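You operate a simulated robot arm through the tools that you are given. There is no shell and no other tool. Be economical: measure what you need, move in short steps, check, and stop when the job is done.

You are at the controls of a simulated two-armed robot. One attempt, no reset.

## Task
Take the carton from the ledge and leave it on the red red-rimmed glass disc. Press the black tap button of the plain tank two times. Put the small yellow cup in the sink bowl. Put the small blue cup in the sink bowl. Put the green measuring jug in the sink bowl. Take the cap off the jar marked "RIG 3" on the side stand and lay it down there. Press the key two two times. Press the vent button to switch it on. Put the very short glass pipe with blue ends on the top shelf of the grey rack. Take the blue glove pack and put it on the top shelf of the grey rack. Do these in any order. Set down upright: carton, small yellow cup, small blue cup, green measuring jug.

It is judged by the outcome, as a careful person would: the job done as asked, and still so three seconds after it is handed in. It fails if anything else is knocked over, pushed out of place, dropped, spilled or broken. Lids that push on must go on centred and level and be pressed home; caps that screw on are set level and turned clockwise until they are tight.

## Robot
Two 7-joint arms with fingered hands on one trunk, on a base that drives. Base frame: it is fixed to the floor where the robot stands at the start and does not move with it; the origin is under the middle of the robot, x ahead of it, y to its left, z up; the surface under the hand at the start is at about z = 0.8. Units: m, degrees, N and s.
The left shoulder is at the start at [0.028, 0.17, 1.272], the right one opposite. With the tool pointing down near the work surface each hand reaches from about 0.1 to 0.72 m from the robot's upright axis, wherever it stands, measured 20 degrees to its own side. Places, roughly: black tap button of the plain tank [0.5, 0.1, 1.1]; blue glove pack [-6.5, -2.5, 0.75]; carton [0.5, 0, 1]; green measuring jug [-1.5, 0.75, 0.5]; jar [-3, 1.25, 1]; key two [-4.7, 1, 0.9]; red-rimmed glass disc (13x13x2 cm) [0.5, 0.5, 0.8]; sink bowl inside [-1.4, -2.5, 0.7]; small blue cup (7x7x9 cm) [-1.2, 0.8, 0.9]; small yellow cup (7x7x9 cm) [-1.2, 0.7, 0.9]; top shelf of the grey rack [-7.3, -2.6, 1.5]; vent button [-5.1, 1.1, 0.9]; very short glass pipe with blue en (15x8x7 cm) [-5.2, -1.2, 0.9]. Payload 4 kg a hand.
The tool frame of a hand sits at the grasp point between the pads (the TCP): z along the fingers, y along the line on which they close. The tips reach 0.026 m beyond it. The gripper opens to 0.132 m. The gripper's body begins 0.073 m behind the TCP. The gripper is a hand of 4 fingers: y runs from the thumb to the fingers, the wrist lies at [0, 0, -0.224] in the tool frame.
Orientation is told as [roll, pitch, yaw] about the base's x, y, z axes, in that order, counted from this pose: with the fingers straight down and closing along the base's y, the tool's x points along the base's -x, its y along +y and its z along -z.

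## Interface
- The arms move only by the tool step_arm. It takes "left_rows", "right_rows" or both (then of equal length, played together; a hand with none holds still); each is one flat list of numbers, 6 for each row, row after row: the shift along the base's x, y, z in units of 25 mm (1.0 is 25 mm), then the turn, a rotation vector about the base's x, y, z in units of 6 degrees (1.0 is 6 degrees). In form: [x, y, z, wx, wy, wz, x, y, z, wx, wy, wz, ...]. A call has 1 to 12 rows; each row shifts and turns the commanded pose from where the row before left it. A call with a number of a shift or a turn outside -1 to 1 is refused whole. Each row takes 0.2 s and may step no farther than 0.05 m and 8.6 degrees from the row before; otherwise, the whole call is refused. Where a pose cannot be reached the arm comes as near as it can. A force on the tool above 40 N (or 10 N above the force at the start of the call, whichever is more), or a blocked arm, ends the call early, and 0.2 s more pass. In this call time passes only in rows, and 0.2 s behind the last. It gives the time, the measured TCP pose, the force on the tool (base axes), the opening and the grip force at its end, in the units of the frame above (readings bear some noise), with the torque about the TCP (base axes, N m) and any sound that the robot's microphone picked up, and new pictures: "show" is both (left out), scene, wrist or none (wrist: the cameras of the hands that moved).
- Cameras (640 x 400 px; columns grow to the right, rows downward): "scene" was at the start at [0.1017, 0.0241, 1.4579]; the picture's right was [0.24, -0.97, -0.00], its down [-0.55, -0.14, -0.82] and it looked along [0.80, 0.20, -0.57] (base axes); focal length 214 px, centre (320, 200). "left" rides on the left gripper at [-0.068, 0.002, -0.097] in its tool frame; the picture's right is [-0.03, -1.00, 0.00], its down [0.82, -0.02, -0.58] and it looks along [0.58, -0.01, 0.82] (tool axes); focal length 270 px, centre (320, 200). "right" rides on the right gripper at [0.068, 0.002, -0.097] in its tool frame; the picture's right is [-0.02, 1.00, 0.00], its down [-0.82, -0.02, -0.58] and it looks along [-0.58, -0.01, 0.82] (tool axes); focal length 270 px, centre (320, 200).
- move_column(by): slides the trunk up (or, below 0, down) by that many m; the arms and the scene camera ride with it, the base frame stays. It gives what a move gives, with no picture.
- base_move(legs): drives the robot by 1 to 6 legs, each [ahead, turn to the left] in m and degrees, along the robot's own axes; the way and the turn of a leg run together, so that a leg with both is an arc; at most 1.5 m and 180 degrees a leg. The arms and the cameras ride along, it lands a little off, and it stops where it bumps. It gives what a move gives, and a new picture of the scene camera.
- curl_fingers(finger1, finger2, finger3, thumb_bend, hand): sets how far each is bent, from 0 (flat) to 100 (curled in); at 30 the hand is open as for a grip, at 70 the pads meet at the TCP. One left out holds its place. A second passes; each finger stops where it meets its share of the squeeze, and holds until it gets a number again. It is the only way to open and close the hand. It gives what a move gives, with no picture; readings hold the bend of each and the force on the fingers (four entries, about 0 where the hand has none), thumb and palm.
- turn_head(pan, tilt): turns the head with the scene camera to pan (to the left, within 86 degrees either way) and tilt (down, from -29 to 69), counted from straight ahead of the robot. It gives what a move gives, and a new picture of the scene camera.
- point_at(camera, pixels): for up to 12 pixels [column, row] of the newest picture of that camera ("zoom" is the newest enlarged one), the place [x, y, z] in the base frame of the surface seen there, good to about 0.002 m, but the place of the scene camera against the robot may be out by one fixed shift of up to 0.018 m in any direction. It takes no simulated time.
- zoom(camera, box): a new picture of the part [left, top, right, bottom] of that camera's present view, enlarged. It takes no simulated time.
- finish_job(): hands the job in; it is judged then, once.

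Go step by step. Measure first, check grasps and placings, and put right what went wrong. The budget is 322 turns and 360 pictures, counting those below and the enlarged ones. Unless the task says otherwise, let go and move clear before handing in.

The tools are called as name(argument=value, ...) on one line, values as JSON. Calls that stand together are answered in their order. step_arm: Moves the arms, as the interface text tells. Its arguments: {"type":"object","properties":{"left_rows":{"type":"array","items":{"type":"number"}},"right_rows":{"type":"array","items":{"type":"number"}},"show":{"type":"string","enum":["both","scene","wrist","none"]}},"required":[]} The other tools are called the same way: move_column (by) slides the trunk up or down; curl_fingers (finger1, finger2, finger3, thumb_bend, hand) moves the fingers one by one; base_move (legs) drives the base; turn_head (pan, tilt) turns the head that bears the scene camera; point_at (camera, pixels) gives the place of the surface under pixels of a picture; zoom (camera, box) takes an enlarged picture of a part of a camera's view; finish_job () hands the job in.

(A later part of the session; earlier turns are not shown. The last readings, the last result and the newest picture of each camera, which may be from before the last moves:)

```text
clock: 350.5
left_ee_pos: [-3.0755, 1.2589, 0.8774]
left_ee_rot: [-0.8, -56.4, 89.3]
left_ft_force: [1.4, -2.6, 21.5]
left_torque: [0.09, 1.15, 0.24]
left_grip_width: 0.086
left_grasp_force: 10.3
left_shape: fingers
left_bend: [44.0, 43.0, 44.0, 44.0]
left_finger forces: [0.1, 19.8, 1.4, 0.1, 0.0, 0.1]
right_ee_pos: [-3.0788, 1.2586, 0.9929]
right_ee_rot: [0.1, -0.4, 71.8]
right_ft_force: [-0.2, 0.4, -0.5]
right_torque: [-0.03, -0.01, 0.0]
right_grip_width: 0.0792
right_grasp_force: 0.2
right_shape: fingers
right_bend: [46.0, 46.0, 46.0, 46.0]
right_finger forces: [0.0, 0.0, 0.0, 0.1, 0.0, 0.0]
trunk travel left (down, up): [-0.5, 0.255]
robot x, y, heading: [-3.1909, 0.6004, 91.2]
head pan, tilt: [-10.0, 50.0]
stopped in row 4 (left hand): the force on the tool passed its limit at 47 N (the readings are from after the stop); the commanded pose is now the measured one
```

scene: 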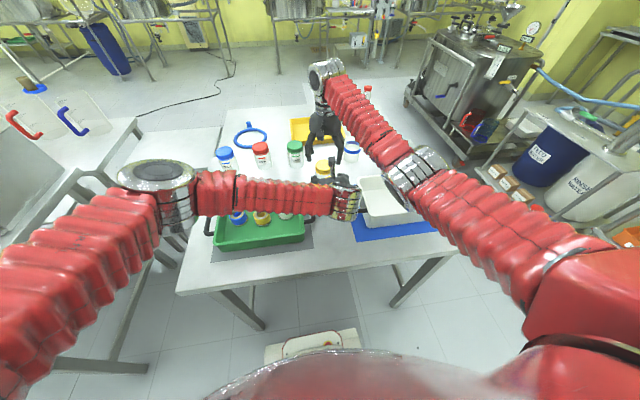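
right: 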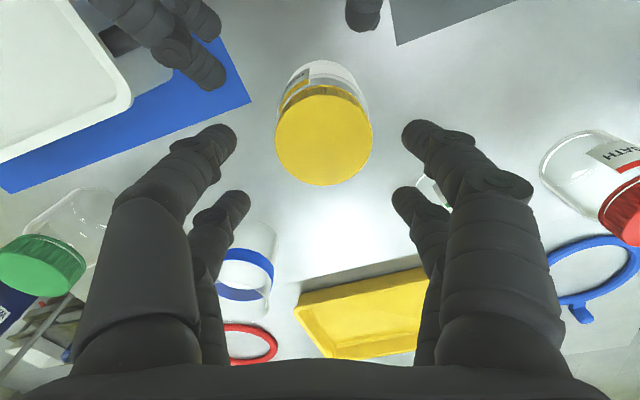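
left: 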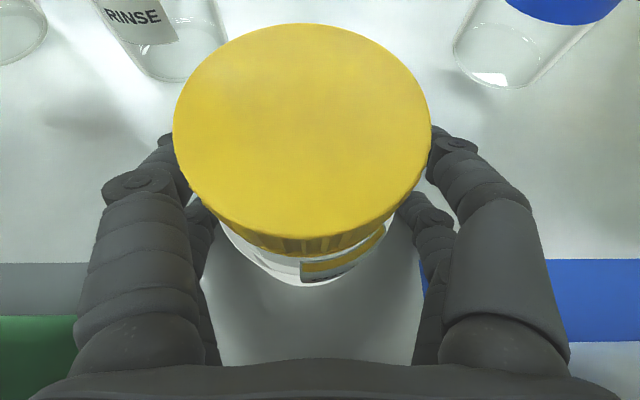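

A left fingertip touched the table. I'll raise 8 mm and close on the jar body.

step_arm(left_rows=[-0.12, 0, 0.35, 0, 0, 0], show="none")

curl_fingers(hand="left", finger1=60, finger2=60, finger3=60, thumb_bend=60)

zoom(camera="scene", box=[260, 80, 420, 220])

```text
clock: 350.9
left_ee_pos: [-3.0805, 1.2574, 0.8771]
left_ee_rot: [-1.0, -55.5, 89.6]
left_ft_force: [-0.1, 0.3, 0.0]
left_torque: [0.0, -0.04, 0.02]
left_grip_width: 0.0859
left_grasp_force: 0.2
left_shape: fingers
left_bend: [44.0, 44.0, 44.0, 44.0]
left_finger forces: [0.0, 0.0, 0.0, 0.0, 0.0, 0.0]
right_ee_pos: [-3.0788, 1.2579, 0.992]
right_ee_rot: [0.2, -0.2, 71.8]
right_ft_force: [-0.6, 0.6, 0.2]
right_torque: [-0.02, 0.0, 0.0]
right_grip_width: 0.079
right_grasp_force: 0.1
right_shape: fingers
right_bend: [46.0, 46.0, 46.0, 46.0]
right_finger forces: [0.0, 0.1, 0.0, 0.0, 0.0, 0.0]
trunk travel left (down, up): [-0.5, 0.255]
robot x, y, heading: [-3.1945, 0.6019, 91.2]
head pan, tilt: [-10.0, 50.0]
```

```text
clock: 351.9
left_ee_pos: [-3.0803, 1.257, 0.8808]
left_ee_rot: [-1.0, -55.8, 89.4]
left_ft_force: [-0.6, 1.0, -0.5]
left_torque: [-0.01, -0.05, -0.01]
left_grip_width: 0.0432
left_grasp_force: 10.1
left_shape: fingers
left_bend: [57.0, 52.0, 53.0, 58.0]
left_finger forces: [2.8, 6.5, 4.8, 0.1, 4.8, 0.0]
right_ee_pos: [-3.0782, 1.2579, 0.9934]
right_ee_rot: [0.2, -0.4, 71.7]
right_ft_force: [0.1, -0.1, 0.3]
right_torque: [0.01, 0.02, -0.02]
right_grip_width: 0.079
right_grasp_force: 0.1
right_shape: fingers
right_bend: [46.0, 46.0, 46.0, 46.0]
right_finger forces: [0.0, 0.0, 0.0, 0.1, 0.1, 0.1]
trunk travel left (down, up): [-0.5, 0.255]
robot x, y, heading: [-3.1951, 0.5975, 91.3]
head pan, tilt: [-10.0, 50.0]
```

```text
2.86 times, centred on (340, 150) of scene
```

zoom: 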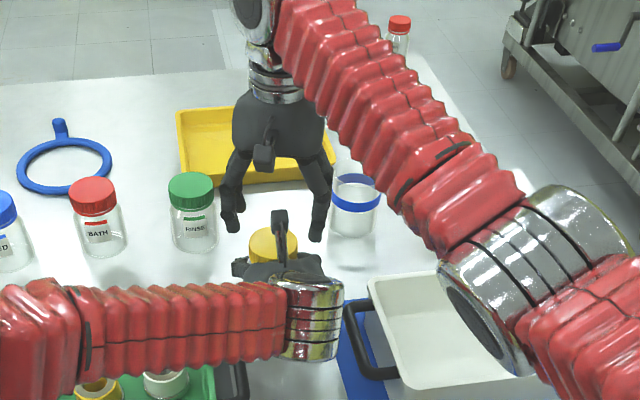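

The left hand holds the jar body (10 N). Now the right hand goes back down on the cap, grips, and turns 40° counter-clockwise.

step_arm(right_rows=[0, 0, -0.9, 0, 0, 0, 0, 0, -0.9, 0, 0, 0], show="wrist")

curl_fingers(hand="right", finger1=64, finger2=64, finger3=64, thumb_bend=64)

step_arm(right_rows=[0, 0, 0, 0, 0, 1, 0, 0, 0, 0, 0, 1, 0, 0, 0, 0, 0, 1], show="wrist")

```text
clock: 352.5
left_ee_pos: [-3.0808, 1.2544, 0.8781]
left_ee_rot: [-0.4, -55.8, 88.9]
left_ft_force: [1.7, 1.2, -25.0]
left_torque: [1.42, 2.05, -0.14]
left_grip_width: 0.0429
left_grasp_force: 14.9
left_shape: fingers
left_bend: [57.0, 52.0, 54.0, 58.0]
left_finger forces: [3.6, 13.6, 4.7, 0.0, 7.6, 0.0]
right_ee_pos: [-3.0787, 1.2594, 0.956]
right_ee_rot: [0.4, -0.9, 71.9]
right_ft_force: [0.3, 0.7, 37.9]
right_torque: [-1.35, -1.62, 0.05]
right_grip_width: 0.0827
right_grasp_force: 0.1
right_shape: fingers
right_bend: [46.0, 46.0, 46.0, 41.0]
right_finger forces: [0.0, 0.0, 0.0, 0.1, 0.1, 0.0]
trunk travel left (down, up): [-0.5, 0.255]
robot x, y, heading: [-3.195, 0.6004, 91.1]
head pan, tilt: [-10.0, 50.0]
```

right: 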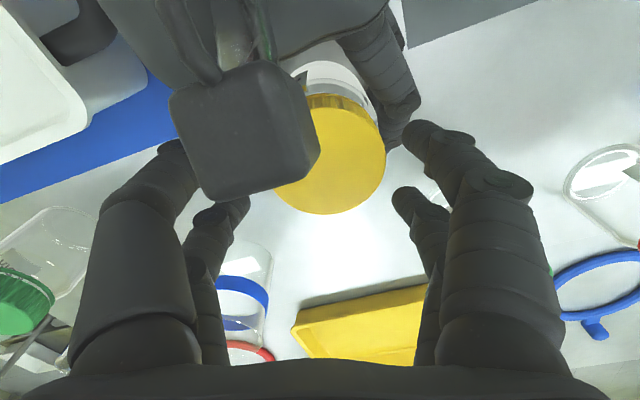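

```text
clock: 353.5
left_ee_pos: [-3.0818, 1.2571, 0.8797]
left_ee_rot: [-0.9, -55.8, 89.5]
left_ft_force: [-13.6, -2.6, -6.5]
left_torque: [0.25, -0.43, -0.65]
left_grip_width: 0.0415
left_grasp_force: 10.9
left_shape: fingers
left_bend: [58.0, 53.0, 53.0, 57.0]
left_finger forces: [1.4, 5.7, 5.1, 0.1, 9.6, 0.0]
right_ee_pos: [-3.0778, 1.2579, 0.9474]
right_ee_rot: [0.2, -0.3, 71.7]
right_ft_force: [13.7, 2.5, 6.0]
right_torque: [-0.07, -0.45, 0.69]
right_grip_width: 0.0757
right_grasp_force: 7.9
right_shape: fingers
right_bend: [56.0, 57.0, 60.0, 53.0]
right_finger forces: [7.7, 4.8, 3.9, 0.0, 0.1, 0.0]
trunk travel left (down, up): [-0.5, 0.255]
robot x, y, heading: [-3.1919, 0.6002, 91.4]
head pan, tilt: [-10.0, 50.0]
```

```text
clock: 354.3
left_ee_pos: [-3.0785, 1.2548, 0.8788]
left_ee_rot: [-0.9, -55.8, 89.3]
left_ft_force: [-10.7, -6.8, -12.9]
left_torque: [0.63, 0.02, 0.57]
left_grip_width: 0.0403
left_grasp_force: 11.6
left_shape: fingers
left_bend: [59.0, 53.0, 54.0, 58.0]
left_finger forces: [0.9, 7.2, 4.4, 0.0, 11.3, 0.1]
right_ee_pos: [-3.0784, 1.258, 0.949]
right_ee_rot: [0.3, -0.5, 89.7]
right_ft_force: [10.3, 7.1, 12.1]
right_torque: [-0.17, -0.68, -0.59]
right_grip_width: 0.0678
right_grasp_force: 3.7
right_shape: fingers
right_bend: [58.0, 58.0, 59.0, 56.0]
right_finger forces: [0.1, 4.1, 3.5, 0.0, 0.0, 0.0]
trunk travel left (down, up): [-0.5, 0.255]
robot x, y, heading: [-3.1916, 0.6037, 91.0]
head pan, tilt: [-10.0, 50.0]
```

right: 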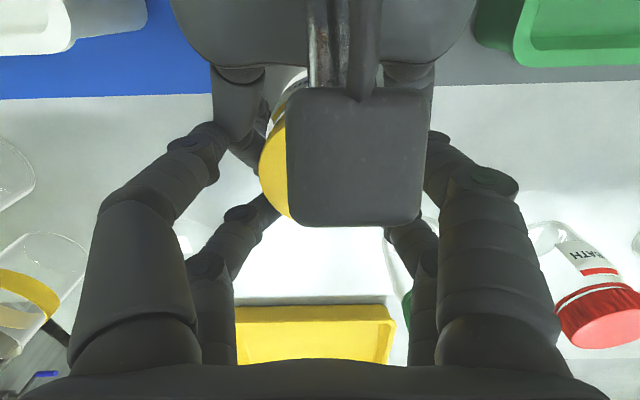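

The left hand's camera block sits over the cap and gets in the right hand's way. I'll release both and swap roles: right hand (its camera underneath) to hold the jar, left hand on the cap.

curl_fingers(hand="right", finger1=40, finger2=40, finger3=40, thumb_bend=40)

step_arm(right_rows=[0, 0, 0.8, 0, 0, 0, 0, 0, 0.9, 0, 0, 0, 0, 0, 0.9, 0, 0, 0, 0, 0, 0.9, 0, 0, 0, 0, 0, 0.9, 0, 0, 0, 0.8, 0, 0.9, 0, 0, 0, 0.8, -0.5, 0.5, 0, 0, 0, 0.8, -0.8, 0, 0, 0, 0, 0.8, -0.8, 0, 0, 0, 0, 0.8, -0.8, 0, 0, 0, 0, 0.8, -0.8, 0, 0, 0, 0], show="none")

curl_fingers(hand="left", finger1=44, finger2=44, finger3=44, thumb_bend=44)

step_arm(left_rows=[0, -0.8, 0.7, 0, 0, 0, 0, -0.8, 0.7, 0, 0, 0, 0, -0.8, 0.7, 0, 0, 0, 0, -0.8, 0.8, 0, 0, 0, 0, -0.6, 0.9, 0, 0, 0, -0.5, -0.3, 0.9, -1, 0, 0, -0.8, 0, 0.9, -1, 0, 0, -0.8, 0, 0.6, -1, 0, 0, -0.8, 0, 0, -1, 0, 0, -0.8, 0, 0, -1, 0, 0, -0.8, 0, 0, -1, 0, 0, 0, 0, 0, -1, 0, 0])

```text
clock: 355.3
left_ee_pos: [-3.0789, 1.2555, 0.8796]
left_ee_rot: [-0.9, -55.8, 89.6]
left_ft_force: [-5.5, -18.8, -8.3]
left_torque: [0.96, -0.48, 0.58]
left_grip_width: 0.0423
left_grasp_force: 7.9
left_shape: fingers
left_bend: [59.0, 53.0, 54.0, 58.0]
left_finger forces: [0.3, 6.3, 4.7, 0.1, 4.7, 0.1]
right_ee_pos: [-3.0783, 1.2581, 0.9497]
right_ee_rot: [0.2, -0.5, 89.9]
right_ft_force: [6.0, 18.9, 6.1]
right_torque: [0.3, 0.15, -0.62]
right_grip_width: 0.0763
right_grasp_force: 0.0
right_shape: fingers
right_bend: [66.0, 40.0, 40.0, 40.0]
right_finger forces: [0.1, 0.1, 0.0, 0.1, 0.1, 0.1]
trunk travel left (down, up): [-0.5, 0.255]
robot x, y, heading: [-3.1904, 0.6031, 91.2]
head pan, tilt: [-10.0, 50.0]
```

```text
clock: 357.7
left_ee_pos: [-3.0799, 1.2564, 0.8806]
left_ee_rot: [-0.9, -55.8, 89.5]
left_ft_force: [0.4, 0.0, -1.2]
left_torque: [-0.05, 0.03, -0.01]
left_grip_width: 0.0399
left_grasp_force: 7.8
left_shape: fingers
left_bend: [58.0, 52.0, 54.0, 59.0]
left_finger forces: [2.0, 5.8, 4.8, 0.0, 3.3, 0.1]
right_ee_pos: [-2.9586, 1.1647, 1.0925]
right_ee_rot: [0.2, -0.3, 89.9]
right_ft_force: [0.1, 0.3, -0.4]
right_torque: [0.04, 0.03, -0.02]
right_grip_width: 0.0997
right_grasp_force: 0.2
right_shape: fingers
right_bend: [40.0, 40.0, 40.0, 40.0]
right_finger forces: [0.0, 0.1, 0.0, 0.1, 0.0, 0.1]
trunk travel left (down, up): [-0.5, 0.255]
robot x, y, heading: [-3.1907, 0.6011, 90.9]
head pan, tilt: [-10.0, 50.0]
```

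```text
clock: 358.7
left_ee_pos: [-3.0792, 1.2568, 0.8805]
left_ee_rot: [-1.0, -55.8, 89.5]
left_ft_force: [0.0, 0.1, 0.2]
left_torque: [0.01, 0.01, 0.0]
left_grip_width: 0.0856
left_grasp_force: 0.1
left_shape: fingers
left_bend: [44.0, 44.0, 44.0, 44.0]
left_finger forces: [0.0, 0.1, 0.0, 0.0, 0.0, 0.0]
right_ee_pos: [-2.96, 1.1657, 1.0936]
right_ee_rot: [0.2, -0.3, 89.8]
right_ft_force: [0.7, -0.4, 0.4]
right_torque: [-0.03, -0.01, 0.02]
right_grip_width: 0.0999
right_grasp_force: 0.0
right_shape: fingers
right_bend: [40.0, 40.0, 40.0, 40.0]
right_finger forces: [0.1, 0.1, 0.0, 0.0, 0.1, 0.0]
trunk travel left (down, up): [-0.5, 0.255]
robot x, y, heading: [-3.1907, 0.6003, 91.5]
head pan, tilt: [-10.0, 50.0]
```

```text
clock: 361.3
left_ee_pos: [-3.1913, 1.1551, 1.0355]
left_ee_rot: [-1.3, -13.8, 89.5]
left_ft_force: [0.5, -0.2, 0.2]
left_torque: [0.03, -0.01, -0.02]
left_grip_width: 0.0857
left_grasp_force: 0.0
left_shape: fingers
left_bend: [44.0, 44.0, 44.0, 44.0]
left_finger forces: [0.0, 0.0, 0.0, 0.1, 0.0, 0.0]
right_ee_pos: [-2.9583, 1.1647, 1.0927]
right_ee_rot: [0.2, -0.3, 89.7]
right_ft_force: [0.1, -0.4, 0.8]
right_torque: [0.0, 0.0, 0.01]
right_grip_width: 0.0996
right_grasp_force: 0.1
right_shape: fingers
right_bend: [40.0, 40.0, 40.0, 40.0]
right_finger forces: [0.0, 0.0, 0.0, 0.1, 0.0, 0.0]
trunk travel left (down, up): [-0.5, 0.255]
robot x, y, heading: [-3.1911, 0.6, 91.3]
head pan, tilt: [-10.0, 50.0]
```

scene: 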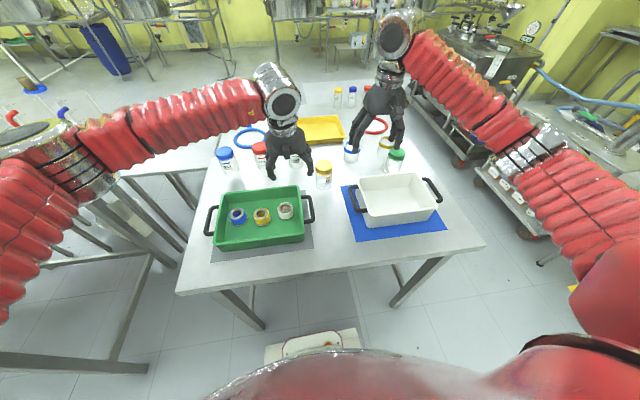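
left: 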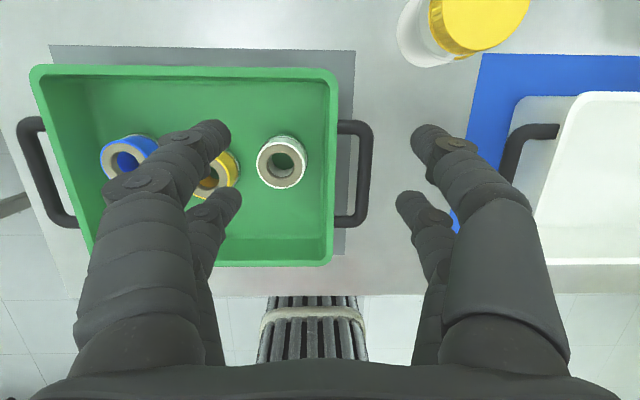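

The jar is standing fine. I'll move the left hand out of the way and bring the right hand in from the front, pitched.

step_arm(right_rows=[-0.54, -0.25, -0.3, 1, 0, 0, -0.54, -0.25, -0.3, 1, 0, 0, -0.54, -0.25, -0.3, 1, 0, 0, -0.54, -0.25, -0.4, 1, 0, 0, -0.54, -0.25, -0.5, 1, 0, 0, -0.54, -0.25, -0.5, 1, 0, 0, -0.54, -0.2, -0.6, 1, 0, 0, -0.54, 0, -0.8, 1, 0, 0, -0.5, 0, -0.8, 1, 0, 0], left_rows=[-0.6, -0.2, 0.6, -1, 0, 0, -0.6, -0.2, 0.6, -1, 0, 0, -0.6, -0.2, 0.6, -0.3, 0, 0, -0.6, -0.2, 0.6, 0, 0, 0, -0.6, 0, 0.6, 0, 0, 0, 0, 0, 0.5, 0, 0, 0, 0, 0, 0, 0, 0, 0, 0, 0, 0, 0, 0, 0, 0, 0, 0, 0, 0, 0])

```text
clock: 363.3
left_ee_pos: [-3.2672, 1.1346, 1.1221]
left_ee_rot: [-1.5, -0.1, 89.7]
left_ft_force: [-0.5, -1.3, -0.7]
left_torque: [0.04, -0.02, 0.03]
left_grip_width: 0.086
left_grasp_force: 0.1
left_shape: fingers
left_bend: [44.0, 44.0, 44.0, 44.0]
left_finger forces: [0.0, 0.0, 0.0, 0.0, 0.1, 0.1]
right_ee_pos: [-3.0799, 1.1223, 0.9809]
right_ee_rot: [0.5, -54.5, 89.7]
right_ft_force: [0.1, -0.5, 0.3]
right_torque: [-0.04, 0.01, 0.01]
right_grip_width: 0.0995
right_grasp_force: 0.1
right_shape: fingers
right_bend: [40.0, 40.0, 40.0, 40.0]
right_finger forces: [0.1, 0.0, 0.0, 0.0, 0.0, 0.0]
trunk travel left (down, up): [-0.5, 0.255]
robot x, y, heading: [-3.1932, 0.6013, 91.1]
head pan, tilt: [-10.0, 50.0]
```

scene: 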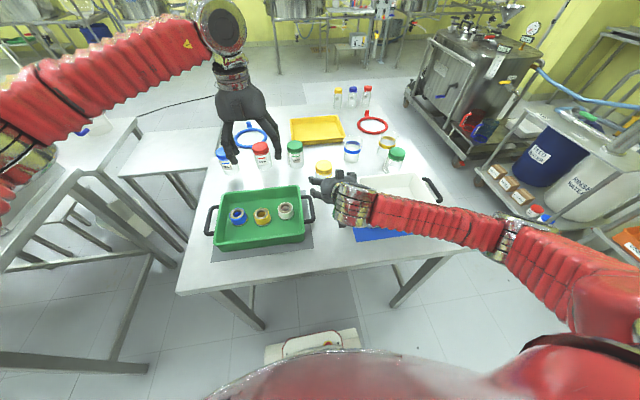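
right: 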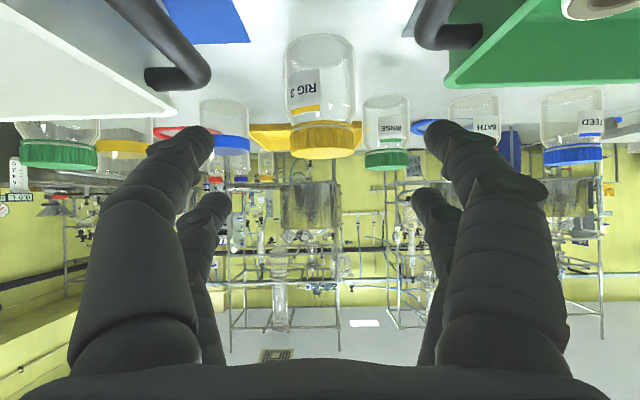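
left: 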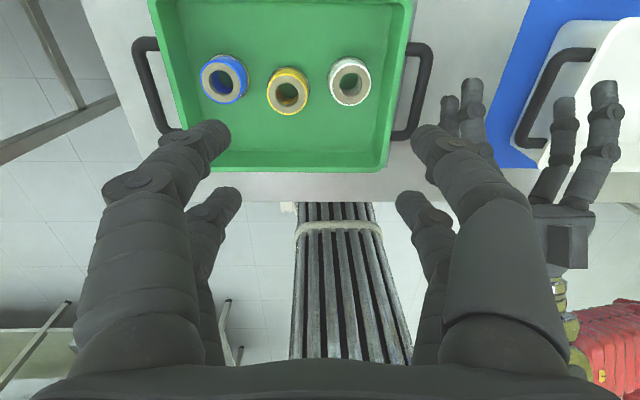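

point_at(camera="right", pixels=[[305, 90], [325, 148], [292, 140], [358, 140], [320, 38], [175, 80], [440, 45]])

curl_fingers(hand="right", finger1=44, finger2=44, finger3=44, thumb_bend=44)

```text
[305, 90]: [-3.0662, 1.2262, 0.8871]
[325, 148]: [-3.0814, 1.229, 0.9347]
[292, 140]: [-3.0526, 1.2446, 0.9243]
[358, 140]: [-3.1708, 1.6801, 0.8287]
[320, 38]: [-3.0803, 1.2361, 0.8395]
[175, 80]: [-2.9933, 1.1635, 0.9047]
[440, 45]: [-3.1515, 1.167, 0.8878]
```

```text
clock: 364.3
left_ee_pos: [-3.2689, 1.1342, 1.1225]
left_ee_rot: [-1.4, -0.1, 89.7]
left_ft_force: [-0.1, -0.4, 0.2]
left_torque: [0.01, -0.01, -0.02]
left_grip_width: 0.086
left_grasp_force: 0.1
left_shape: fingers
left_bend: [44.0, 44.0, 44.0, 44.0]
left_finger forces: [0.0, 0.0, 0.0, 0.1, 0.0, 0.0]
right_ee_pos: [-3.0791, 1.1224, 0.9797]
right_ee_rot: [0.4, -54.4, 89.8]
right_ft_force: [0.3, 0.7, -0.4]
right_torque: [0.0, 0.06, -0.05]
right_grip_width: 0.087
right_grasp_force: 0.1
right_shape: fingers
right_bend: [44.0, 44.0, 44.0, 44.0]
right_finger forces: [0.0, 0.0, 0.0, 0.1, 0.0, 0.0]
trunk travel left (down, up): [-0.5, 0.255]
robot x, y, heading: [-3.1942, 0.6007, 91.4]
head pan, tilt: [-10.0, 50.0]
```

Jar centre is about (-3.081,1.2565). Bringing the right hand onto its body.

step_arm(right_rows=[-0.02, 0.89, -0.66, 0, 0, 0, -0.02, 0.89, -0.66, 0, 0, 0, -0.02, 0.89, -0.66, 0, 0, 0, -0.02, 0.89, -0.66, 0, 0, 0, 0, 0.89, -0.66, 0, 0, 0, 0, 0.89, -0.6, 0, 0, 0], show="wrist")

curl_fingers(hand="right", finger1=62, finger2=62, finger3=62, thumb_bend=62)

```text
clock: 365.7
left_ee_pos: [-3.2683, 1.1358, 1.122]
left_ee_rot: [-1.4, -0.2, 89.6]
left_ft_force: [0.1, -0.1, 0.1]
left_torque: [-0.03, -0.01, -0.02]
left_grip_width: 0.0857
left_grasp_force: 0.0
left_shape: fingers
left_bend: [44.0, 44.0, 44.0, 44.0]
left_finger forces: [0.0, 0.0, 0.1, 0.1, 0.0, 0.0]
right_ee_pos: [-3.0811, 1.2561, 0.8837]
right_ee_rot: [0.4, -54.4, 89.7]
right_ft_force: [0.4, -0.6, -0.1]
right_torque: [0.02, -0.02, 0.01]
right_grip_width: 0.0869
right_grasp_force: 0.0
right_shape: fingers
right_bend: [44.0, 44.0, 44.0, 44.0]
right_finger forces: [0.1, 0.1, 0.0, 0.0, 0.0, 0.1]
trunk travel left (down, up): [-0.5, 0.255]
robot x, y, heading: [-3.1884, 0.6056, 91.0]
head pan, tilt: [-10.0, 50.0]
```

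right: 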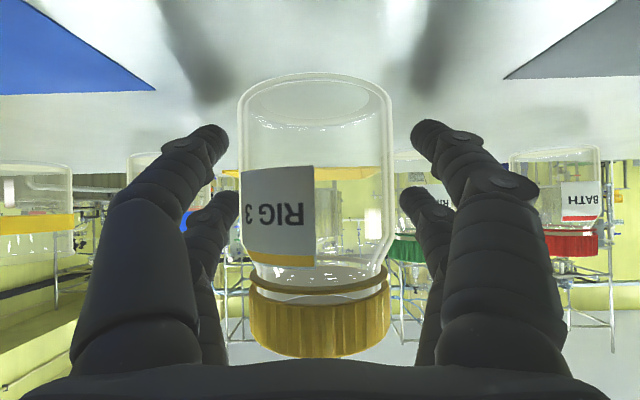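

```text
clock: 366.7
left_ee_pos: [-3.2682, 1.1355, 1.1224]
left_ee_rot: [-1.4, -0.1, 89.7]
left_ft_force: [-0.7, 0.4, 1.0]
left_torque: [-0.01, 0.02, -0.02]
left_grip_width: 0.0857
left_grasp_force: 0.0
left_shape: fingers
left_bend: [44.0, 44.0, 44.0, 44.0]
left_finger forces: [0.0, 0.0, 0.0, 0.0, 0.0, 0.0]
right_ee_pos: [-3.0808, 1.2561, 0.8825]
right_ee_rot: [0.3, -54.4, 89.6]
right_ft_force: [0.6, 0.6, 0.4]
right_torque: [-0.05, 0.0, -0.01]
right_grip_width: 0.0579
right_grasp_force: 11.7
right_shape: fingers
right_bend: [52.0, 58.0, 60.0, 57.0]
right_finger forces: [7.0, 4.2, 1.7, 0.0, 9.7, 0.0]
trunk travel left (down, up): [-0.5, 0.255]
robot x, y, heading: [-3.1969, 0.5985, 91.3]
head pan, tilt: [-10.0, 50.0]
```

The jar body is held (12 N, 58 mm). Now the left hand goes over the cap, pre-turned 30° clockwise.

step_arm(left_rows=[0.93, 0.6, 0, 0, 0, -0.63, 0.93, 0.6, 0, 0, 0, -0.63, 0.93, 0.6, 0, 0, 0, -0.63, 0.93, 0.6, 0, 0, 0, -0.63, 0.93, 0.6, 0, 0, 0, -0.63, 0.93, 0.6, 0, 0, 0, -0.63, 0.93, 0.6, 0, 0, 0, -0.63, 0.95, 0.6, 0, 0, 0, -0.63, 0, 0, -1, 0, 0, 0, 0, 0, -1, 0, 0, 0, 0, 0, -1, 0, 0, 0, 0, 0, -1, 0, 0, 0])

point_at(camera="left", pixels=[[320, 100], [320, 130], [320, 160], [320, 190], [290, 130], [350, 130]])

```text
clock: 369.3
left_ee_pos: [-3.1532, 1.2424, 1.0183]
left_ee_rot: [-1.4, -0.1, 59.5]
left_ft_force: [-0.6, -0.2, -0.5]
left_torque: [-0.02, -0.02, -0.01]
left_grip_width: 0.086
left_grasp_force: 0.2
left_shape: fingers
left_bend: [44.0, 44.0, 44.0, 44.0]
left_finger forces: [0.0, 0.1, 0.0, 0.0, 0.0, 0.0]
left hand out of reach, approached as far as the arm can: row 7, 8
right_ee_pos: [-3.0813, 1.2563, 0.8844]
right_ee_rot: [0.5, -54.4, 89.5]
right_ft_force: [-0.2, 0.1, 0.5]
right_torque: [-0.05, -0.01, -0.01]
right_grip_width: 0.0577
right_grasp_force: 11.4
right_shape: fingers
right_bend: [51.0, 58.0, 60.0, 57.0]
right_finger forces: [7.2, 4.2, 1.6, 0.1, 9.2, 0.0]
trunk travel left (down, up): [-0.5, 0.255]
robot x, y, heading: [-3.1944, 0.6031, 91.2]
head pan, tilt: [-10.0, 50.0]
```

scene: 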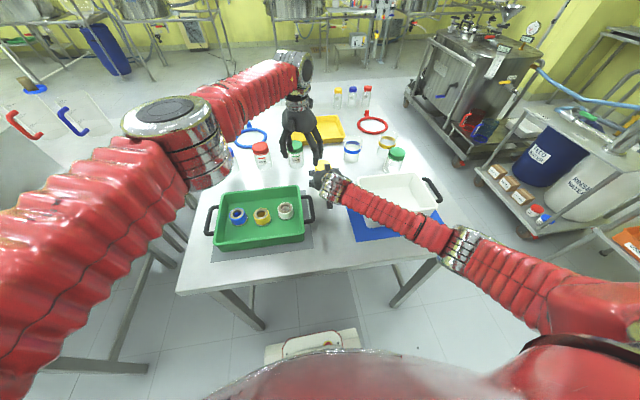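
left: 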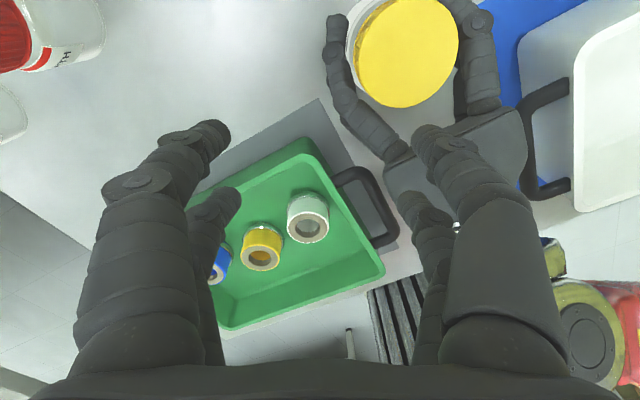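

```text
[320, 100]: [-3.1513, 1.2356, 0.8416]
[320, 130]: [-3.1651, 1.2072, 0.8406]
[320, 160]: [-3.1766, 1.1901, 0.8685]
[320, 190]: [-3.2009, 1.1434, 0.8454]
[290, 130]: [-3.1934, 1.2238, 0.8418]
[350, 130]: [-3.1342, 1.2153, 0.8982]
```

The left arm can't reach that far right. I'll lift the jar with the right hand and bring it closer and further left, unscrewing it in the air.

step_arm(left_rows=[0, 0, 1, 0, 0, 0, 0, 0, 1, 0, 0, 0, 0, 0, 1, 0, 0, 0, 0, 0, 1, 0, 0, 0, 0, -0.5, 0.5, 0, 0, 0, 0, -0.5, 0, 0, 0, 0, 0, -0.8, 0, 0, 0, 0, 0, -0.8, 0, 0, 0, 0], right_rows=[0, 0, 0.8, 0, 0, 0, 0, 0, 0.8, 0, 0, 0, 0, 0, 0.8, 0, 0, 0, 0, 0, 0.8, 0, 0, 0, -0.8, -1, 0, 0, 0, 0, -0.8, -1, 0, 0, 0, 0, -0.8, -1, 0, 0, 0, 0, -0.8, -1, 0, 0, 0, 0])

```text
clock: 371.1
left_ee_pos: [-3.1554, 1.1767, 1.1312]
left_ee_rot: [-1.4, -0.1, 59.4]
left_ft_force: [0.6, -0.6, 0.3]
left_torque: [0.02, -0.01, -0.02]
left_grip_width: 0.0862
left_grasp_force: 0.1
left_shape: fingers
left_bend: [44.0, 44.0, 44.0, 44.0]
left_finger forces: [0.0, 0.0, 0.0, 0.0, 0.1, 0.1]
right_ee_pos: [-3.1613, 1.1545, 0.9633]
right_ee_rot: [0.5, -54.4, 89.7]
right_ft_force: [0.1, 1.0, -0.9]
right_torque: [0.01, -0.02, -0.01]
right_grip_width: 0.0573
right_grasp_force: 10.3
right_shape: fingers
right_bend: [51.0, 58.0, 60.0, 57.0]
right_finger forces: [7.1, 3.3, 1.3, 0.0, 9.1, 0.0]
trunk travel left (down, up): [-0.5, 0.255]
robot x, y, heading: [-3.1935, 0.6, 91.5]
head pan, tilt: [-10.0, 50.0]
```

scene: 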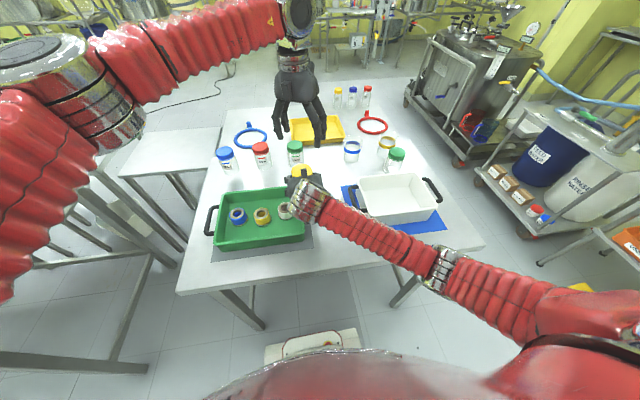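
right: 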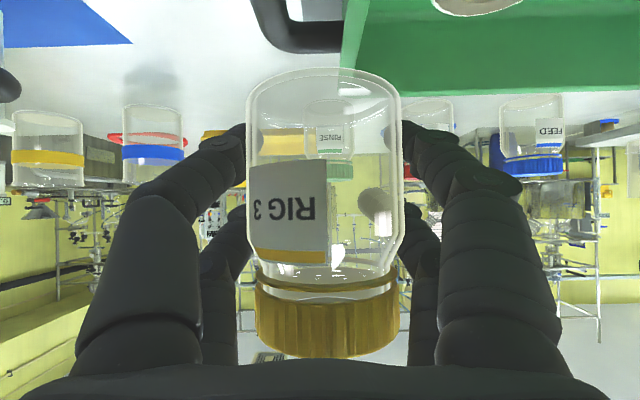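
left: 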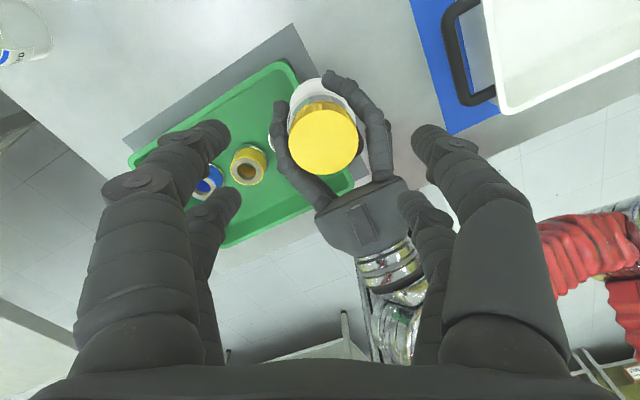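

Now the cap is visible in the left view at (323,140). Measuring it.

point_at(camera="left", pixels=[[323, 140], [292, 140], [356, 140], [323, 110], [323, 170], [360, 220]])

```text
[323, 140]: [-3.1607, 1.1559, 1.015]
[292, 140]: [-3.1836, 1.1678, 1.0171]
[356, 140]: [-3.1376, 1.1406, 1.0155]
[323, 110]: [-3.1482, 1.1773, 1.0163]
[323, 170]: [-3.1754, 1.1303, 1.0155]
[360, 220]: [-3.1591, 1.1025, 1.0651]
```

Cap centre (-3.161,1.155), top z 1.0155. Lowering the left hand onto it.

step_arm(left_rows=[-0.1, -0.45, -0.7, 0, 0, 0.9, -0.1, -0.42, -0.7, 0, 0, 0.9, 0, 0, -0.9, 0, 0, 0, 0, 0, -0.9, 0, 0, 0, 0, 0, -0.8, 0, 0, 0], show="wrist")

curl_fingers(hand="left", finger1=64, finger2=64, finger3=64, thumb_bend=64)

```text
clock: 372.3
left_ee_pos: [-3.1586, 1.1556, 1.0302]
left_ee_rot: [-1.6, 0.0, 70.2]
left_ft_force: [3.5, -1.2, 3.2]
left_torque: [-0.16, -0.21, 0.12]
left_grip_width: 0.0864
left_grasp_force: 0.1
left_shape: fingers
left_bend: [44.0, 44.0, 40.0, 44.0]
left_finger forces: [0.0, 0.0, 0.1, 0.0, 0.0, 0.0]
right_ee_pos: [-3.1612, 1.1556, 0.9623]
right_ee_rot: [0.5, -54.4, 89.6]
right_ft_force: [-3.7, -0.7, -4.6]
right_torque: [0.07, -0.03, -0.1]
right_grip_width: 0.0578
right_grasp_force: 10.8
right_shape: fingers
right_bend: [51.0, 58.0, 60.0, 57.0]
right_finger forces: [7.3, 3.5, 1.9, 0.0, 8.8, 0.0]
trunk travel left (down, up): [-0.5, 0.255]
robot x, y, heading: [-3.1925, 0.5986, 91.1]
head pan, tilt: [-10.0, 50.0]
```

left: 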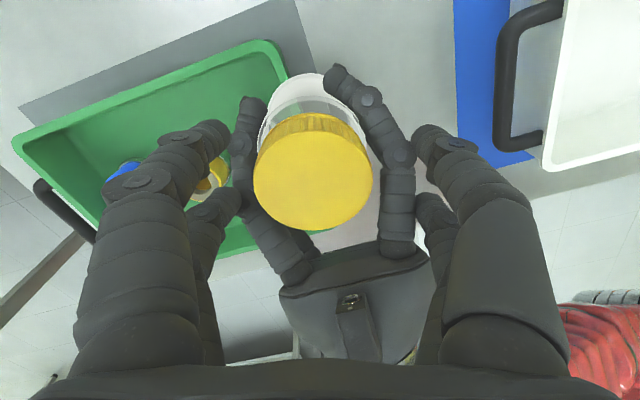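

```text
clock: 373.3
left_ee_pos: [-3.1604, 1.1562, 1.0305]
left_ee_rot: [-1.3, -0.1, 70.3]
left_ft_force: [3.0, 4.0, 1.0]
left_torque: [0.1, 0.07, -0.15]
left_grip_width: 0.0261
left_grasp_force: 1.2
left_shape: fingers
left_bend: [62.0, 49.0, 39.0, 63.0]
left_finger forces: [1.2, 0.0, 0.1, 0.0, 1.7, 0.0]
right_ee_pos: [-3.1598, 1.154, 0.9617]
right_ee_rot: [0.5, -54.5, 89.7]
right_ft_force: [-3.7, -3.9, -2.7]
right_torque: [0.18, -0.28, 0.17]
right_grip_width: 0.0576
right_grasp_force: 9.0
right_shape: fingers
right_bend: [51.0, 59.0, 61.0, 57.0]
right_finger forces: [7.2, 0.7, 1.1, 0.1, 8.7, 0.0]
trunk travel left (down, up): [-0.5, 0.255]
robot x, y, heading: [-3.1952, 0.6039, 91.0]
head pan, tilt: [-10.0, 50.0]
```

The right hand's knuckles crowd the cap. Better: set the jar down within the left's reach, let the left hand lift it by the cap, and then grip its lower half with the right hand in the air.

curl_fingers(hand="left", finger1=42, finger2=42, finger3=42, thumb_bend=42)

step_arm(left_rows=[0, 0, 0.9, 0, 0, 0, 0, 0, 0.9, 0, 0, 0, 0, 0, 0.9, 0, 0, 0, 0, 0, 0.9, 0, 0, 0, 0, 0, 0.9, 0, 0, 0, 0, 0, 0.5, 0, 0, 0], show="none")

step_arm(right_rows=[0.05, 0.9, 0, 0, 0, 0, 0.05, 0.9, 0, 0, 0, 0, 0.05, 0.9, 0, 0, 0, 0, 0.05, 0.9, 0, 0, 0, 0, 0, 0, -0.9, 0, 0, 0, 0, 0, -0.9, 0, 0, 0, 0, 0, -0.8, 0, 0, 0, 0, 0, -0.35, 0, 0, 0, 0, 0, -0.15, 0, 0, 0], show="scene")

```text
clock: 374.3
left_ee_pos: [-3.1603, 1.156, 1.0317]
left_ee_rot: [-1.4, -0.2, 70.3]
left_ft_force: [3.0, -0.2, 0.3]
left_torque: [-0.06, -0.09, 0.07]
left_grip_width: 0.0925
left_grasp_force: 0.1
left_shape: fingers
left_bend: [42.0, 42.0, 38.0, 42.0]
left_finger forces: [0.0, 0.0, 0.1, 0.1, 0.1, 0.1]
right_ee_pos: [-3.1615, 1.1554, 0.9618]
right_ee_rot: [0.5, -54.4, 89.7]
right_ft_force: [-2.3, 0.2, -2.3]
right_torque: [0.05, -0.09, -0.07]
right_grip_width: 0.0575
right_grasp_force: 9.9
right_shape: fingers
right_bend: [51.0, 59.0, 61.0, 57.0]
right_finger forces: [6.9, 2.9, 0.9, 0.0, 8.8, 0.0]
trunk travel left (down, up): [-0.5, 0.255]
robot x, y, heading: [-3.1911, 0.6002, 91.1]
head pan, tilt: [-10.0, 50.0]
```

```text
clock: 375.7
left_ee_pos: [-3.16, 1.1556, 1.156]
left_ee_rot: [-1.5, -0.1, 70.3]
left_ft_force: [0.5, -0.4, 0.0]
left_torque: [0.02, 0.01, -0.04]
left_grip_width: 0.0924
left_grasp_force: 0.2
left_shape: fingers
left_bend: [42.0, 42.0, 42.0, 42.0]
left_finger forces: [0.0, 0.0, 0.0, 0.0, 0.0, 0.1]
right_ee_pos: [-3.1607, 1.1553, 0.9629]
right_ee_rot: [0.6, -54.3, 89.6]
right_ft_force: [-0.3, -0.9, -1.7]
right_torque: [0.0, 0.02, -0.04]
right_grip_width: 0.0577
right_grasp_force: 9.8
right_shape: fingers
right_bend: [51.0, 60.0, 61.0, 57.0]
right_finger forces: [6.9, 2.9, 0.7, 0.0, 8.9, 0.1]
trunk travel left (down, up): [-0.5, 0.255]
robot x, y, heading: [-3.1935, 0.6014, 91.0]
head pan, tilt: [-10.0, 50.0]
```

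```text
clock: 377.7
left_ee_pos: [-3.1607, 1.1573, 1.1547]
left_ee_rot: [-1.4, 0.0, 70.3]
left_ft_force: [0.4, -0.3, 0.5]
left_torque: [-0.04, 0.02, -0.01]
left_grip_width: 0.0923
left_grasp_force: 0.3
left_shape: fingers
left_bend: [42.0, 42.0, 42.0, 42.0]
left_finger forces: [0.0, 0.0, 0.1, 0.0, 0.1, 0.1]
right_ee_pos: [-3.157, 1.2506, 0.899]
right_ee_rot: [1.7, -55.7, 88.7]
right_ft_force: [1.1, -2.3, 9.7]
right_torque: [-0.44, 0.54, 0.17]
right_grip_width: 0.0576
right_grasp_force: 14.5
right_shape: fingers
right_bend: [52.0, 60.0, 61.0, 57.0]
right_finger forces: [16.4, 3.2, 0.4, 0.1, 8.5, 0.1]
trunk travel left (down, up): [-0.5, 0.255]
robot x, y, heading: [-3.1935, 0.6011, 91.3]
head pan, tilt: [-10.0, 50.0]
stopped in row 9 (right hand): the force on the tool passed its limit at 44 N (the readings are from after the stop); the commanded pose is now the measured one
```

scene: 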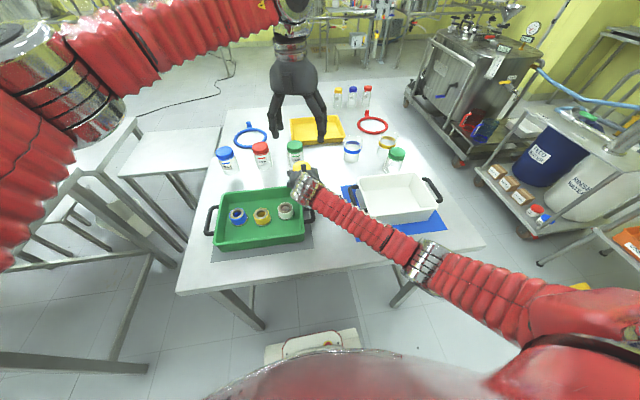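

The right wrist camera met the tray's handle. I'll lift a little, shift +x by 5 cm, and set the jar down there.

step_arm(right_rows=[0, 0, 0.8, 0, 0, 0, 1, -0.3, 0, 0.2, 0, 0.1, 1, -0.3, 0, 0, 0, 0.1, 0, 0, -0.7, 0, 0, 0, 0, 0, -0.4, 0, 0, 0, 0, 0, -0.25, 0, 0, 0], show="none")

```text
clock: 379.1
left_ee_pos: [-3.1588, 1.1553, 1.1555]
left_ee_rot: [-1.5, -0.1, 70.3]
left_ft_force: [0.3, -0.5, -0.3]
left_torque: [0.01, 0.01, -0.01]
left_grip_width: 0.0924
left_grasp_force: 0.0
left_shape: fingers
left_bend: [42.0, 42.0, 42.0, 42.0]
left_finger forces: [0.0, 0.0, 0.1, 0.1, 0.0, 0.1]
right_ee_pos: [-3.105, 1.2354, 0.8855]
right_ee_rot: [1.5, -57.0, 90.0]
right_ft_force: [1.4, 1.4, 5.7]
right_torque: [-0.08, -0.04, 0.04]
right_grip_width: 0.0574
right_grasp_force: 10.7
right_shape: fingers
right_bend: [52.0, 60.0, 61.0, 57.0]
right_finger forces: [5.8, 4.4, 1.4, 0.0, 9.7, 0.0]
trunk travel left (down, up): [-0.5, 0.255]
robot x, y, heading: [-3.1949, 0.5994, 91.3]
head pan, tilt: [-10.0, 50.0]
```

Contact. Release and back the right hand out, then bring the left over the cap.

curl_fingers(hand="right", finger1=43, finger2=43, finger3=43, thumb_bend=43)

step_arm(right_rows=[0, -0.89, 0.66, 0, 0, 0, 0, -0.89, 0.66, 0, 0, 0, 0, -0.89, 0.66, 0, 0, 0, 0, -0.89, 0.66, 0, 0, 0, 0, -0.89, 0.66, 0, 0, 0, 0.5, -0.5, 0, 0, 0, 0, 0.7, -0.3, 0, 0, 0, 0, 0.7, 0, 0, 0, 0, 0], left_rows=[0, 0, 0, 0, 0, 0, 0, 0, 0, 0, 0, 0, 0, 0, 0, 0, 0, 0, 0, 0, 0, 0, 0, 0, 0, 0, 0, 0, 0, 0, 0.7, 1, 0, 0, 0, 0, 0.7, 1, 0, 0, 0, 0, 0.7, 1, 0, 0, 0, 0])

```text
clock: 380.1
left_ee_pos: [-3.1598, 1.156, 1.1557]
left_ee_rot: [-1.4, -0.1, 70.2]
left_ft_force: [-0.3, 0.0, -0.1]
left_torque: [0.01, -0.03, -0.02]
left_grip_width: 0.0924
left_grasp_force: 0.1
left_shape: fingers
left_bend: [42.0, 42.0, 42.0, 42.0]
left_finger forces: [0.1, 0.0, 0.1, 0.0, 0.1, 0.0]
right_ee_pos: [-3.1055, 1.2336, 0.8836]
right_ee_rot: [1.4, -56.6, 90.0]
right_ft_force: [0.2, 0.2, 0.4]
right_torque: [0.0, -0.02, 0.0]
right_grip_width: 0.0891
right_grasp_force: 0.1
right_shape: fingers
right_bend: [43.0, 43.0, 43.0, 43.0]
right_finger forces: [0.1, 0.0, 0.0, 0.0, 0.0, 0.1]
trunk travel left (down, up): [-0.5, 0.255]
robot x, y, heading: [-3.1898, 0.6009, 91.4]
head pan, tilt: [-10.0, 50.0]
```

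```text
clock: 381.9
left_ee_pos: [-3.116, 1.2202, 1.1551]
left_ee_rot: [-1.4, -0.2, 70.1]
left_ft_force: [-0.5, 0.1, -0.7]
left_torque: [0.04, -0.04, -0.03]
left_grip_width: 0.093
left_grasp_force: 0.0
left_shape: fingers
left_bend: [42.0, 42.0, 42.0, 42.0]
left_finger forces: [0.0, 0.1, 0.1, 0.1, 0.1, 0.1]
left hand out of reach, approached as far as the arm can: row 8
right_ee_pos: [-3.0586, 1.1047, 0.9675]
right_ee_rot: [1.4, -56.7, 90.0]
right_ft_force: [1.2, 0.3, -0.6]
right_torque: [0.03, -0.01, -0.04]
right_grip_width: 0.0893
right_grasp_force: 0.0
right_shape: fingers
right_bend: [43.0, 43.0, 43.0, 43.0]
right_finger forces: [0.0, 0.0, 0.0, 0.1, 0.1, 0.0]
trunk travel left (down, up): [-0.5, 0.255]
robot x, y, heading: [-3.191, 0.606, 91.1]
head pan, tilt: [-10.0, 50.0]
```

scene: 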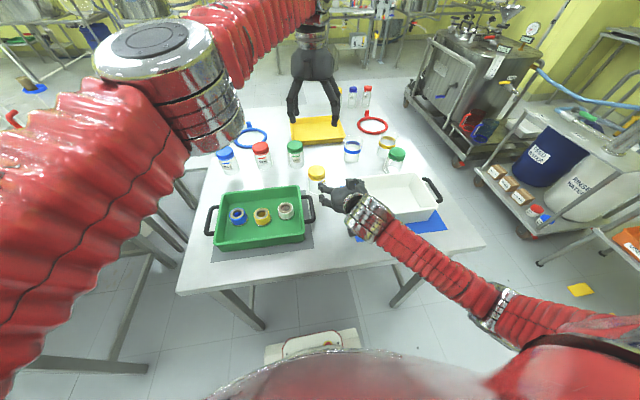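
right: 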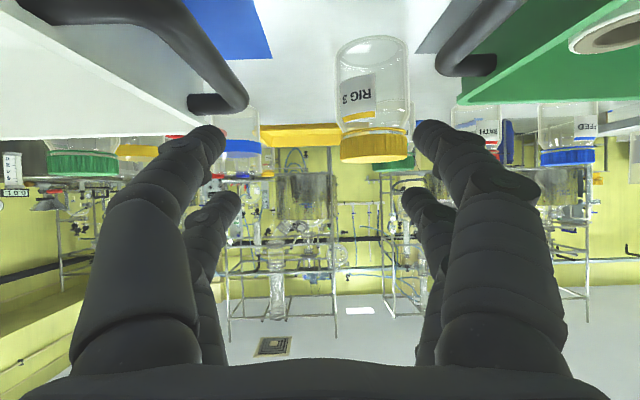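
left: 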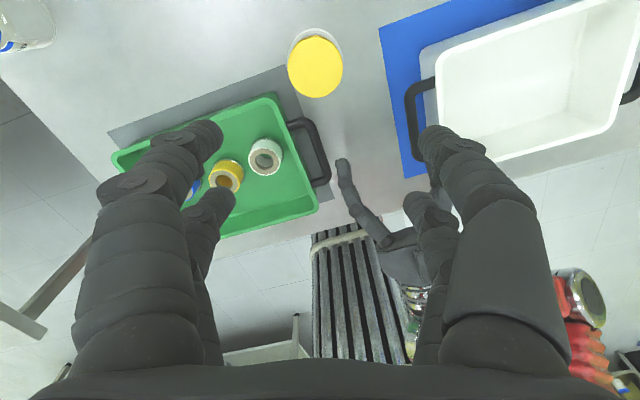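

point_at(camera="left", pixels=[[316, 66], [289, 64], [342, 66], [316, 40], [316, 94]])

```text
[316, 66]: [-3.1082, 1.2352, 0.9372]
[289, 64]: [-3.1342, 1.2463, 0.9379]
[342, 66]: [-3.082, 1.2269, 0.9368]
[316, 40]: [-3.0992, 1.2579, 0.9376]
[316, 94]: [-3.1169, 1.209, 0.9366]
```

step_arm(left_rows=[0.1, 0.2, -0.9, 0, 0, 0, 0.1, 0.2, -0.9, 0, 0, 0, 0.1, 0.2, -0.9, 0, 0, 0, 0, 0, -0.9, 0, 0, 0, 0, 0, -0.9, 0, 0, 0, 0, 0, -0.9, 0, 0, 0, 0, 0, -0.9, 0, 0, 0], show="wrist")

```text
clock: 383.5
left_ee_pos: [-3.1144, 1.2258, 0.997]
left_ee_rot: [-1.4, -0.2, 70.3]
left_ft_force: [0.3, -0.6, 0.6]
left_torque: [0.02, -0.01, -0.02]
left_grip_width: 0.0931
left_grasp_force: 0.0
left_shape: fingers
left_bend: [42.0, 42.0, 42.0, 42.0]
left_finger forces: [0.1, 0.1, 0.0, 0.0, 0.0, 0.0]
left hand out of reach, approached as far as the arm can: row 2, 3
right_ee_pos: [-3.0578, 1.1041, 0.9664]
right_ee_rot: [1.5, -56.8, 90.0]
right_ft_force: [0.5, -0.1, -0.6]
right_torque: [-0.03, 0.01, -0.03]
right_grip_width: 0.0894
right_grasp_force: 0.1
right_shape: fingers
right_bend: [43.0, 43.0, 43.0, 43.0]
right_finger forces: [0.0, 0.0, 0.1, 0.1, 0.0, 0.0]
trunk travel left (down, up): [-0.5, 0.255]
robot x, y, heading: [-3.1947, 0.6008, 91.1]
head pan, tilt: [-10.0, 50.0]
```

left: 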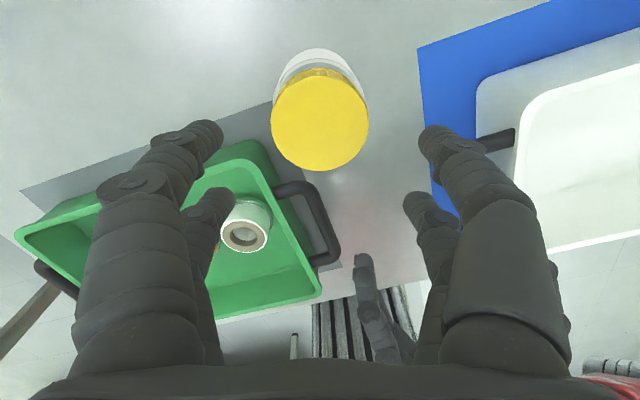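

step_arm(left_rows=[0.13, 0.18, -0.7, 0, 0, 0, 0.13, 0.18, -0.7, 0, 0, 0, 0, 0, -0.6, 0, 0, 0], show="none")

curl_fingers(hand="left", finger1=64, finger2=64, finger3=64, thumb_bend=64)

step_arm(left_rows=[0, 0, 0.9, 0, 0, 0, 0, -0.3, 0.9, 0, 0, 0, -0.3, -0.5, 0.9, 0, 0, 0, -0.3, -0.8, 0.9, 0, 0, 0, -0.3, -0.8, 0.9, 0, 0, 0, -0.3, -0.8, 0.5, 0, 0, 0], show="scene")

```text
clock: 384.3
left_ee_pos: [-3.1187, 1.2267, 0.9656]
left_ee_rot: [-1.4, -0.3, 70.6]
left_ft_force: [0.5, -0.8, 0.4]
left_torque: [0.0, 0.01, -0.01]
left_grip_width: 0.093
left_grasp_force: 0.0
left_shape: fingers
left_bend: [42.0, 42.0, 42.0, 42.0]
left_finger forces: [0.0, 0.0, 0.1, 0.0, 0.0, 0.0]
left hand out of reach, approached as far as the arm can: row 1, 2
right_ee_pos: [-3.0582, 1.1048, 0.9668]
right_ee_rot: [1.6, -56.7, 89.9]
right_ft_force: [1.3, 0.1, 0.4]
right_torque: [0.0, -0.01, 0.02]
right_grip_width: 0.0891
right_grasp_force: 0.1
right_shape: fingers
right_bend: [43.0, 43.0, 43.0, 43.0]
right_finger forces: [0.0, 0.0, 0.0, 0.0, 0.0, 0.0]
trunk travel left (down, up): [-0.5, 0.255]
robot x, y, heading: [-3.1938, 0.5958, 91.1]
head pan, tilt: [-10.0, 50.0]
```

```text
clock: 385.3
left_ee_pos: [-3.1195, 1.2267, 0.9659]
left_ee_rot: [-1.4, -0.3, 70.8]
left_ft_force: [-0.2, 3.6, 11.0]
left_torque: [0.25, -0.06, 0.02]
left_grip_width: 0.0402
left_grasp_force: 7.6
left_shape: fingers
left_bend: [58.0, 64.0, 64.0, 61.0]
left_finger forces: [7.5, 0.0, 0.1, 0.1, 7.8, 0.0]
right_ee_pos: [-3.0578, 1.1045, 0.968]
right_ee_rot: [1.5, -56.8, 90.0]
right_ft_force: [0.3, 0.3, 0.8]
right_torque: [0.02, 0.0, -0.02]
right_grip_width: 0.0892
right_grasp_force: 0.0
right_shape: fingers
right_bend: [43.0, 43.0, 43.0, 43.0]
right_finger forces: [0.0, 0.1, 0.1, 0.0, 0.0, 0.0]
trunk travel left (down, up): [-0.5, 0.255]
robot x, y, heading: [-3.1953, 0.599, 91.1]
head pan, tilt: [-10.0, 50.0]
```

```text
clock: 386.7
left_ee_pos: [-3.1453, 1.1441, 1.0903]
left_ee_rot: [-1.4, -0.3, 70.3]
left_ft_force: [0.4, 1.4, 0.2]
left_torque: [0.0, -0.01, 0.01]
left_grip_width: 0.0202
left_grasp_force: 0.0
left_shape: fingers
left_bend: [64.0, 64.0, 64.0, 64.0]
left_finger forces: [0.0, 0.0, 0.0, 0.0, 0.0, 0.0]
right_ee_pos: [-3.0594, 1.1046, 0.9667]
right_ee_rot: [1.3, -56.6, 90.1]
right_ft_force: [0.1, 0.0, 0.2]
right_torque: [0.0, -0.04, -0.01]
right_grip_width: 0.0893
right_grasp_force: 0.1
right_shape: fingers
right_bend: [43.0, 43.0, 43.0, 43.0]
right_finger forces: [0.0, 0.1, 0.1, 0.0, 0.1, 0.0]
trunk travel left (down, up): [-0.5, 0.255]
robot x, y, heading: [-3.1913, 0.6041, 91.3]
head pan, tilt: [-10.0, 50.0]
```

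scene: 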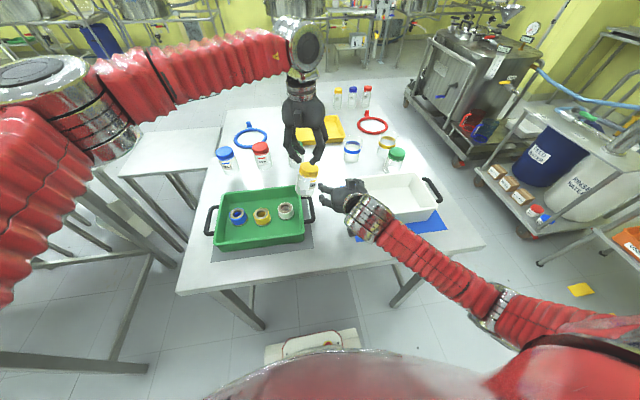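

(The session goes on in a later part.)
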